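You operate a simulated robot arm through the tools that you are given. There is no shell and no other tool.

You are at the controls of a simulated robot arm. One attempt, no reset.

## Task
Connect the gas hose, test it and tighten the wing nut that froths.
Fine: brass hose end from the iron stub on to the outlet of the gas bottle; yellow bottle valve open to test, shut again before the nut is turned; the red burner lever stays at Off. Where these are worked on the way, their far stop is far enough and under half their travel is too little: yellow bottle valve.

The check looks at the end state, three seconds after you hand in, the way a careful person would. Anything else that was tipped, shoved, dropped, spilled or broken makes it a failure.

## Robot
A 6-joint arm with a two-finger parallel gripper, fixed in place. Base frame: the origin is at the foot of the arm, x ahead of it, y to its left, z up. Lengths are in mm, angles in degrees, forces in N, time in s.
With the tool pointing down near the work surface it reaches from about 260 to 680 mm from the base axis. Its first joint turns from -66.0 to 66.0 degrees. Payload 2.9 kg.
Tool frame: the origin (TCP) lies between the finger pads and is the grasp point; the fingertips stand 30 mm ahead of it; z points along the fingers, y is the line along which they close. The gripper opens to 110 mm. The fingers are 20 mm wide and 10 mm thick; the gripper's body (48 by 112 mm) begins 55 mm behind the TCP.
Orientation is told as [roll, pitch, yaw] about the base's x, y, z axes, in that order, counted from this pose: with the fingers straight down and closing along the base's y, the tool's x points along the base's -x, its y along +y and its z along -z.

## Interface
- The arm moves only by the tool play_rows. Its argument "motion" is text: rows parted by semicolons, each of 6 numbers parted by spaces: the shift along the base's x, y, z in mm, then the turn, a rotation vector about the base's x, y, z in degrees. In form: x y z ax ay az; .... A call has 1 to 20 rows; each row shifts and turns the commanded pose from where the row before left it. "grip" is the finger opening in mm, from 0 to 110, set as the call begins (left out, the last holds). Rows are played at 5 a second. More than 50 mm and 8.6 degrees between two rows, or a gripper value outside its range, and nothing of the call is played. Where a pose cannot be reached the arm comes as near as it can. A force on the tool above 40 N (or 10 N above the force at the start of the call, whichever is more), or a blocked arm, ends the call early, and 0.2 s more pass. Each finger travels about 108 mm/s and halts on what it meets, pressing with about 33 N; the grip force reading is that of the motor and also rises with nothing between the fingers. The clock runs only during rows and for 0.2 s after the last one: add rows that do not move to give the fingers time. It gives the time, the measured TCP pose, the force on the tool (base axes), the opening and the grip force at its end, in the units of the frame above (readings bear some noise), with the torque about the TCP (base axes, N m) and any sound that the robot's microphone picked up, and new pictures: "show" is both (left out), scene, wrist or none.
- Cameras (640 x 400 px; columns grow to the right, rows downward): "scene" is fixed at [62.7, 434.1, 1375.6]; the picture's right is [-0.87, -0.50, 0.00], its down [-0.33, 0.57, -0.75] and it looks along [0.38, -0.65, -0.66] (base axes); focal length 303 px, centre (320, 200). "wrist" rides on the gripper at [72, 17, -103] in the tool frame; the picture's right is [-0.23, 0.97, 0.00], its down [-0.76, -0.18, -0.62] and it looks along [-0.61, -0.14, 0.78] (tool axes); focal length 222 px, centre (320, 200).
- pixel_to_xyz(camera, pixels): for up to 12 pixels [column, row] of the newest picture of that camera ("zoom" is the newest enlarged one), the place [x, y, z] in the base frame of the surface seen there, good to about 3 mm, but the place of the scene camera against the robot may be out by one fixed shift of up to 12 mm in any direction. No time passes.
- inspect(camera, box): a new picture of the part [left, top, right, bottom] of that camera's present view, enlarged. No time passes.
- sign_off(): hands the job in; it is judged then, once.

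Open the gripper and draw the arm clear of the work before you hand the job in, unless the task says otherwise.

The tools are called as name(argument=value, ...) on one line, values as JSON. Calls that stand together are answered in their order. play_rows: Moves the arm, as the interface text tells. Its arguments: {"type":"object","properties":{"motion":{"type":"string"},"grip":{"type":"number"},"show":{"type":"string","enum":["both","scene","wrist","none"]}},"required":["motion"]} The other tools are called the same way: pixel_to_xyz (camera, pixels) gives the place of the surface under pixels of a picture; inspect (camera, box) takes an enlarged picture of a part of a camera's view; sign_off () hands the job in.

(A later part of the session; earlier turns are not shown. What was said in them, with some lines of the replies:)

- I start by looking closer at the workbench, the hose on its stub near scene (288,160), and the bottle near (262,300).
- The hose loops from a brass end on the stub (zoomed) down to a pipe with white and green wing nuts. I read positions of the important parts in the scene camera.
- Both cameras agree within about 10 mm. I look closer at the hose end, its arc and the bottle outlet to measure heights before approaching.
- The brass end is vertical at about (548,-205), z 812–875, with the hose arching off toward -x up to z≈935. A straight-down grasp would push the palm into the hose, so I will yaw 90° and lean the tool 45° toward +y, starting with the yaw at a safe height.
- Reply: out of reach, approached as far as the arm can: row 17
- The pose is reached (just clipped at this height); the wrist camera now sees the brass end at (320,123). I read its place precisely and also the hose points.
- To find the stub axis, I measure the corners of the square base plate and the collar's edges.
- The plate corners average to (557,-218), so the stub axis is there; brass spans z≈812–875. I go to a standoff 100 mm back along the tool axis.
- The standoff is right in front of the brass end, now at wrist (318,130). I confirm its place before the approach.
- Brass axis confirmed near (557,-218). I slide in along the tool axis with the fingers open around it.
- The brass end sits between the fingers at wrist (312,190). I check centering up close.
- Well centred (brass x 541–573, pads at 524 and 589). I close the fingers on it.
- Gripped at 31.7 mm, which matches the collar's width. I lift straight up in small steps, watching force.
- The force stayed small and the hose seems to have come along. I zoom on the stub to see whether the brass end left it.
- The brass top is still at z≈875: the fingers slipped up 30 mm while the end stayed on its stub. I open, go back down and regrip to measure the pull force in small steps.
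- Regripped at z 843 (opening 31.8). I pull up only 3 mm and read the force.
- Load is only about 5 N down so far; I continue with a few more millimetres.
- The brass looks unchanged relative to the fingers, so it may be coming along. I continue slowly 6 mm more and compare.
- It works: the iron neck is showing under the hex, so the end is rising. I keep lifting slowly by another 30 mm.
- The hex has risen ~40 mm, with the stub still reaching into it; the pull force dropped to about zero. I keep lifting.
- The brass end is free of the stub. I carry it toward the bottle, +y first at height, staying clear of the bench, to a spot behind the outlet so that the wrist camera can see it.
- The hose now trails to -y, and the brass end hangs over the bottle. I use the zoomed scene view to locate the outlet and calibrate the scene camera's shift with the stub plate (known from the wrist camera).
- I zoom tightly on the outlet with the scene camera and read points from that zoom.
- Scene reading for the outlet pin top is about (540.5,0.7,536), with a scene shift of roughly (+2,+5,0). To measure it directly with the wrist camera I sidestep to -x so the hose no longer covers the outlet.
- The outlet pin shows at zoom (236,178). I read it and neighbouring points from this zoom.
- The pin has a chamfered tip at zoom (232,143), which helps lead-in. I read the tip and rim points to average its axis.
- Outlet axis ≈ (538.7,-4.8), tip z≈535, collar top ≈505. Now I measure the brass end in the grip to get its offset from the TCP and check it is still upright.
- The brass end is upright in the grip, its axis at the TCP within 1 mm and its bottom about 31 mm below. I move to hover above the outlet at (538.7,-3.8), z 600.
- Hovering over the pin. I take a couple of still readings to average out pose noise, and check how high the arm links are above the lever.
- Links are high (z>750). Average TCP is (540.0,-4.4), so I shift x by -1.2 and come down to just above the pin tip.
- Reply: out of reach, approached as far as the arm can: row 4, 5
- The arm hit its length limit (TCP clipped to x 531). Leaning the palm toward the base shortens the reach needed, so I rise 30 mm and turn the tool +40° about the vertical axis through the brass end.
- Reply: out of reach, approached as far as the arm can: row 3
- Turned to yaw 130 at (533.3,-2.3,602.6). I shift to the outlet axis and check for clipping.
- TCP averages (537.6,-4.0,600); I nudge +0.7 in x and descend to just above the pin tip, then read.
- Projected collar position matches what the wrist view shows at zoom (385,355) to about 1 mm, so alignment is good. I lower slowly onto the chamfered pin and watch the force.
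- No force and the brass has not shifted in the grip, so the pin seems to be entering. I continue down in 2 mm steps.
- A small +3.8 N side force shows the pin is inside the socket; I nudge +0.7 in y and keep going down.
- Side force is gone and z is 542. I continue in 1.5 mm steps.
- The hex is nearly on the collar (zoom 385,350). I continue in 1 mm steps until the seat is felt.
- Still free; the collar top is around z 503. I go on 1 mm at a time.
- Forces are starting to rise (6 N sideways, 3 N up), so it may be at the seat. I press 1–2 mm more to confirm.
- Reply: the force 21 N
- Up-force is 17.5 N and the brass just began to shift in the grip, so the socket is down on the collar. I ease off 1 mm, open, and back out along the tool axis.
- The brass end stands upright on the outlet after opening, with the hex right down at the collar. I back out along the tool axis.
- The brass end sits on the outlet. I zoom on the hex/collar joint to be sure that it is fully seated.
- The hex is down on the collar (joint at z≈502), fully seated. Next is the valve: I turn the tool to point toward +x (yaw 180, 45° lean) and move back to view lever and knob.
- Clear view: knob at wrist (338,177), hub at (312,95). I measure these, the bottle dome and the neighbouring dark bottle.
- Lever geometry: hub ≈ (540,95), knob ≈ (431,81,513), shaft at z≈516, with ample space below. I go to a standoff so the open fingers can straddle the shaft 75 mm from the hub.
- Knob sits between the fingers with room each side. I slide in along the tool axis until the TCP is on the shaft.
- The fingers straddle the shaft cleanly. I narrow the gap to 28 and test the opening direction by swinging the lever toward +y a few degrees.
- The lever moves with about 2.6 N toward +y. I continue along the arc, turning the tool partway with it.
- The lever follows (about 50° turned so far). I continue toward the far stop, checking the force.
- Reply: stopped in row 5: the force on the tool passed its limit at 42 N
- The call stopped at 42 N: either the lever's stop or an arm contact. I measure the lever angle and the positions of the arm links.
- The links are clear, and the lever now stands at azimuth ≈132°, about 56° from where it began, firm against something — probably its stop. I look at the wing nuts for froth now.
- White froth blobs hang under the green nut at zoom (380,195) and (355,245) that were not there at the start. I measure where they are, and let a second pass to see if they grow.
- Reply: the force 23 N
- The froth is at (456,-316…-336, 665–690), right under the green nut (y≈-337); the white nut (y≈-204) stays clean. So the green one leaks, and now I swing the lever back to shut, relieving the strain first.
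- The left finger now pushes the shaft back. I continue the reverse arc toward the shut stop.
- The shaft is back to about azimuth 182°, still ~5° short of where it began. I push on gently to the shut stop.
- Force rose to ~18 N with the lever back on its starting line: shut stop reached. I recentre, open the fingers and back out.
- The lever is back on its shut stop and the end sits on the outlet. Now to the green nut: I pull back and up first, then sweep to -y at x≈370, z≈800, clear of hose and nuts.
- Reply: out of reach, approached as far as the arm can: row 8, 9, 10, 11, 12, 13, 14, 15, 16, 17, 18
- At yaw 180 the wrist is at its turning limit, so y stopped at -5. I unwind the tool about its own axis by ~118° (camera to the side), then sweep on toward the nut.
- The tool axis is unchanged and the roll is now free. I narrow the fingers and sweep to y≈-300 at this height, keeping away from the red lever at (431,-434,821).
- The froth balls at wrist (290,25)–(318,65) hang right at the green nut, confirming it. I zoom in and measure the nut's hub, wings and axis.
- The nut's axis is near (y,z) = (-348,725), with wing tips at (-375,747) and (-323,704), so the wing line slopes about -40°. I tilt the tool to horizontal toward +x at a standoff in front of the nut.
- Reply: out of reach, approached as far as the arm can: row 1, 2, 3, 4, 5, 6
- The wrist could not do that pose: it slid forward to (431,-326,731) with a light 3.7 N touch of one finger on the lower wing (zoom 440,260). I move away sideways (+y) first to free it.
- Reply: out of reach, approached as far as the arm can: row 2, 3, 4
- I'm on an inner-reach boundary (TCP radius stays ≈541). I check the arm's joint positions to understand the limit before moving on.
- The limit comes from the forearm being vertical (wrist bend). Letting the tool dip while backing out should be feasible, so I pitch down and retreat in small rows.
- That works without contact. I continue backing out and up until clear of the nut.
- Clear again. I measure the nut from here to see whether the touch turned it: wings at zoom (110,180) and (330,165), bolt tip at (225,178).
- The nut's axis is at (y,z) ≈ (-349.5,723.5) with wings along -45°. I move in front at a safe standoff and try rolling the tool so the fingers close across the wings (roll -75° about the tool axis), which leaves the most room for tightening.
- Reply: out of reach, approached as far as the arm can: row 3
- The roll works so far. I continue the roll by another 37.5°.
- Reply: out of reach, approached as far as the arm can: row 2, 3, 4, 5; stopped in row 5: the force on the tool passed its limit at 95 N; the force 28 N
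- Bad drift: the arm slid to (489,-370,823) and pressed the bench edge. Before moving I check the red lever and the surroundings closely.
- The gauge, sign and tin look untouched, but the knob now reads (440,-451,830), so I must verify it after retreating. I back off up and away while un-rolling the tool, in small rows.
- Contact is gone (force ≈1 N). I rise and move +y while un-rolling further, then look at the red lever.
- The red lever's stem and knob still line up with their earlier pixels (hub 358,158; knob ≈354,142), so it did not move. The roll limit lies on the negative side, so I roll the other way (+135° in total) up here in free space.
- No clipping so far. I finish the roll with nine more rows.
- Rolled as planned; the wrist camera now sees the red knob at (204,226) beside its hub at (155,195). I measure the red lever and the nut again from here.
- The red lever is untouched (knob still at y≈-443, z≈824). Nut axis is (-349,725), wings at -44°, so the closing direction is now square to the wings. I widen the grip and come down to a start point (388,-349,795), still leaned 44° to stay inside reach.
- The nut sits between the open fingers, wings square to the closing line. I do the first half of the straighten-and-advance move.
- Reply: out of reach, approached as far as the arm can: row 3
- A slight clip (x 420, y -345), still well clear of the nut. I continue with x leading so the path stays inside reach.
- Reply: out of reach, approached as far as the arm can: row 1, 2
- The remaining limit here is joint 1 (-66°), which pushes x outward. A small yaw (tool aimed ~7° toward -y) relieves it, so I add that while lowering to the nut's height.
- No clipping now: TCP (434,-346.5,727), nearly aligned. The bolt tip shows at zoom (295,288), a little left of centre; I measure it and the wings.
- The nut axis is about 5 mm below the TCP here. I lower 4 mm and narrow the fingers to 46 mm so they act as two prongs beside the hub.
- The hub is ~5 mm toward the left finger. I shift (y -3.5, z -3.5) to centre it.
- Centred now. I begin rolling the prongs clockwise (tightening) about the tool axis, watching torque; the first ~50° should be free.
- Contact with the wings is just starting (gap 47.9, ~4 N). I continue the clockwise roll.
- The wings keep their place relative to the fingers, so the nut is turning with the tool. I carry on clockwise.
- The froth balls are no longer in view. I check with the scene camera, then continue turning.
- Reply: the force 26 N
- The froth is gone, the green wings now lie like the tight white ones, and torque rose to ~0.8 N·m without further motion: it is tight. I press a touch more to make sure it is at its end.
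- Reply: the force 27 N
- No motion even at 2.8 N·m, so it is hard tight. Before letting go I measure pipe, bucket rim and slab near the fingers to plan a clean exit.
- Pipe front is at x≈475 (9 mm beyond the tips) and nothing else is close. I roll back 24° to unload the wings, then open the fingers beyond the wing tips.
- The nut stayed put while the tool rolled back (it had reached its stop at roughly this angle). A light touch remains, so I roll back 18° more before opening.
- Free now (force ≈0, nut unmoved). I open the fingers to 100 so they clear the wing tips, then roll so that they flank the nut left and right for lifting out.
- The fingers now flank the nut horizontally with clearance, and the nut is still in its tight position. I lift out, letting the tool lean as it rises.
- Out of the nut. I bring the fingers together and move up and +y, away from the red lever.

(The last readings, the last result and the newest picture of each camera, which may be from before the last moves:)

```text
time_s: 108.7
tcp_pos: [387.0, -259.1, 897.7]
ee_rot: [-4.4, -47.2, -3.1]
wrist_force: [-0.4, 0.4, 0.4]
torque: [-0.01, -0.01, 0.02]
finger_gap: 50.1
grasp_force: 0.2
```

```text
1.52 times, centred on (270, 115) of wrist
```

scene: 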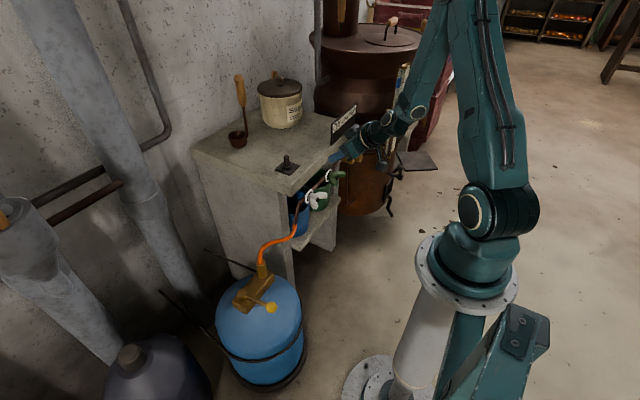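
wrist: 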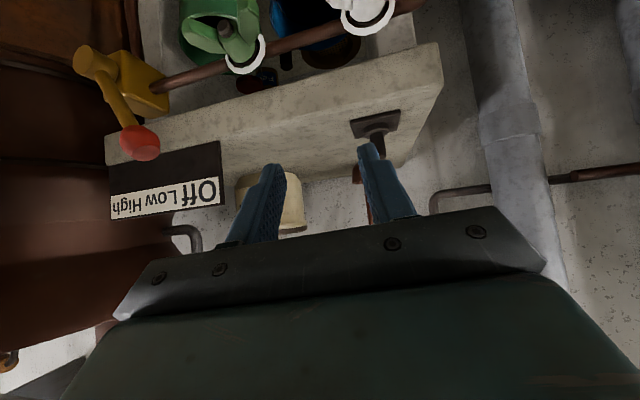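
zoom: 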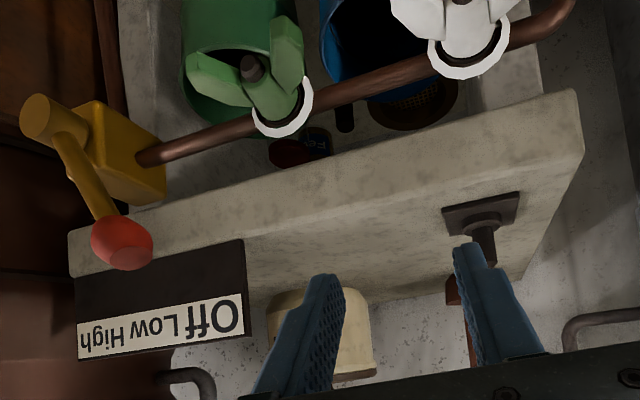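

The nut is tight with no froth, and the red knob leans to the Off side as at the start. I verify its exact position and then move the arm up and away.

pixel_to_xyz(camera="wrist", pixels=[[140, 140], [90, 60], [115, 105], [225, 35], [200, 50], [250, 30]])

play_rows(motion="-5 20 20 0 5 0; -5 25 25 0 5 0; 0 30 25 0 5 0; 0 30 25 0 5 0; 5 30 25 0 5 0; 5 30 25 0 5 0; 5 30 25 0 5 0; 5 30 10 0 5 0; 0 20 0 0 5 0; 0 0 0 0 0 0", grip=80, show="both")

inspect(camera="scene", box=[290, 110, 400, 220])

inspect(camera="scene", box=[200, 200, 340, 340])

```text
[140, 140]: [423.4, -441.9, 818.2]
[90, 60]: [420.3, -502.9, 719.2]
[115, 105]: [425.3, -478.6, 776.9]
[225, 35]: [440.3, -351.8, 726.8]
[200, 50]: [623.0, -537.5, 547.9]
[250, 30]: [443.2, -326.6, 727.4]
```

```text
time_s: 110.9
tcp_pos: [397.6, -15.5, 1075.4]
ee_rot: [-6.6, -2.2, -2.2]
wrist_force: [-0.2, 0.0, 0.7]
torque: [0.03, -0.01, -0.01]
finger_gap: 80.0
grasp_force: 0.1
```

scene: 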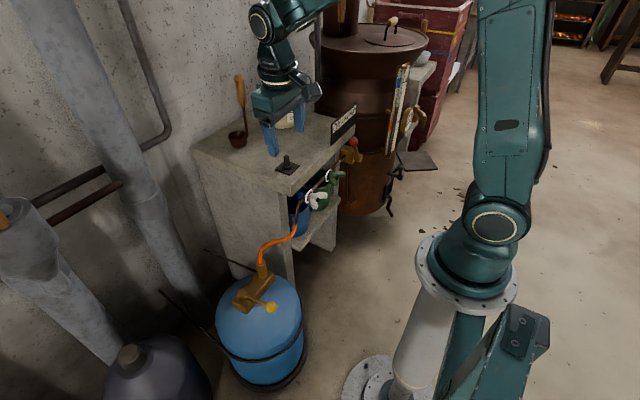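
wrist: 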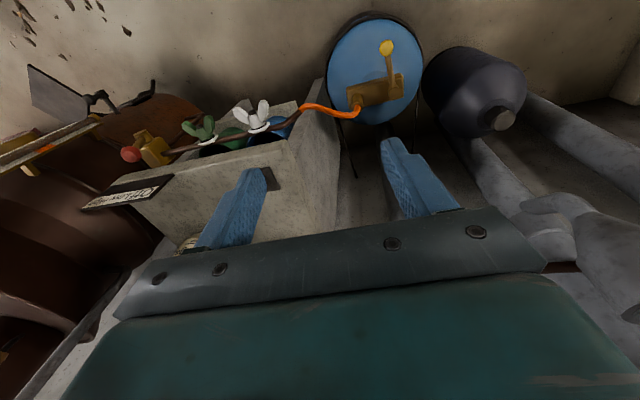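

```text
3.64 times, centred on (345, 165) of scene
```

zoom: 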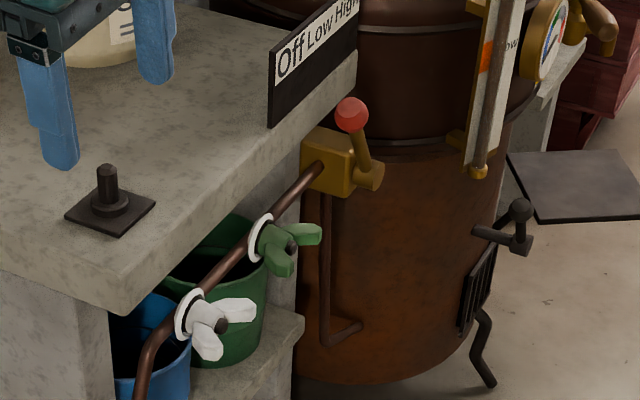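

```text
2.86 times, centred on (270, 270) of scene
```

zoom: 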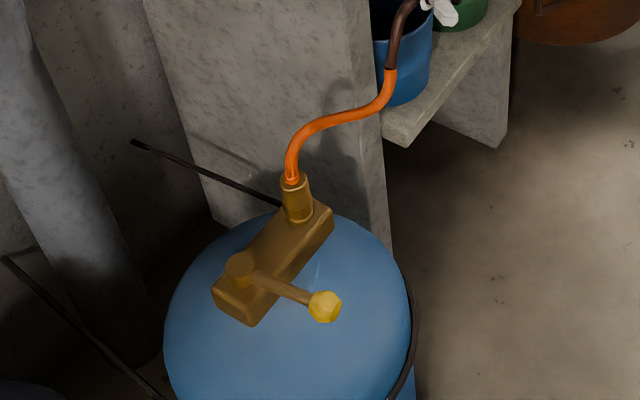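

Final check: the brass end is on the bottle outlet, the yellow lever is back at its start pixel (271.7,307.4), the red knob at (353.5,141) reads Off as before, and the green nut is tight without froth. Nothing else has moved and the arm is clear with the gripper open, so I hand in.

sign_off()

```text
The job is handed in.
```

The job is handed in. The hose is on the gas bottle, the leak was found by test, and the leaking green wing nut is tight.

- **Hose:** the brass end came off the iron stub and sits fully down on the bottle outlet.
- **Test:** I swung the yellow valve about 56°, until it stopped firmly, which I took as its far stop. Froth appeared at the green nut only; the white nut stayed clean.
- **Valve shut:** I pushed the yellow lever back to its stop before touching the nut, and it is still at its starting position.
- **Green nut:** it turned clockwise until it stopped. At about 2.8 N·m it would go no further, and the froth was gone by then. I did not reopen the valve to test again afterwards.
- **Red burner lever:** it is at Off, where it was at the start.

While I was lining up on the nut, the arm ran into its reach limits and drifted twice. The first time a finger lightly touched the green nut's wing. The second time the fingers pressed the bench edge at about 95 N. The sign and the red lever are where they were at the start, and I saw no sign that anything else had moved. The arm is clear of the work with the gripper open.
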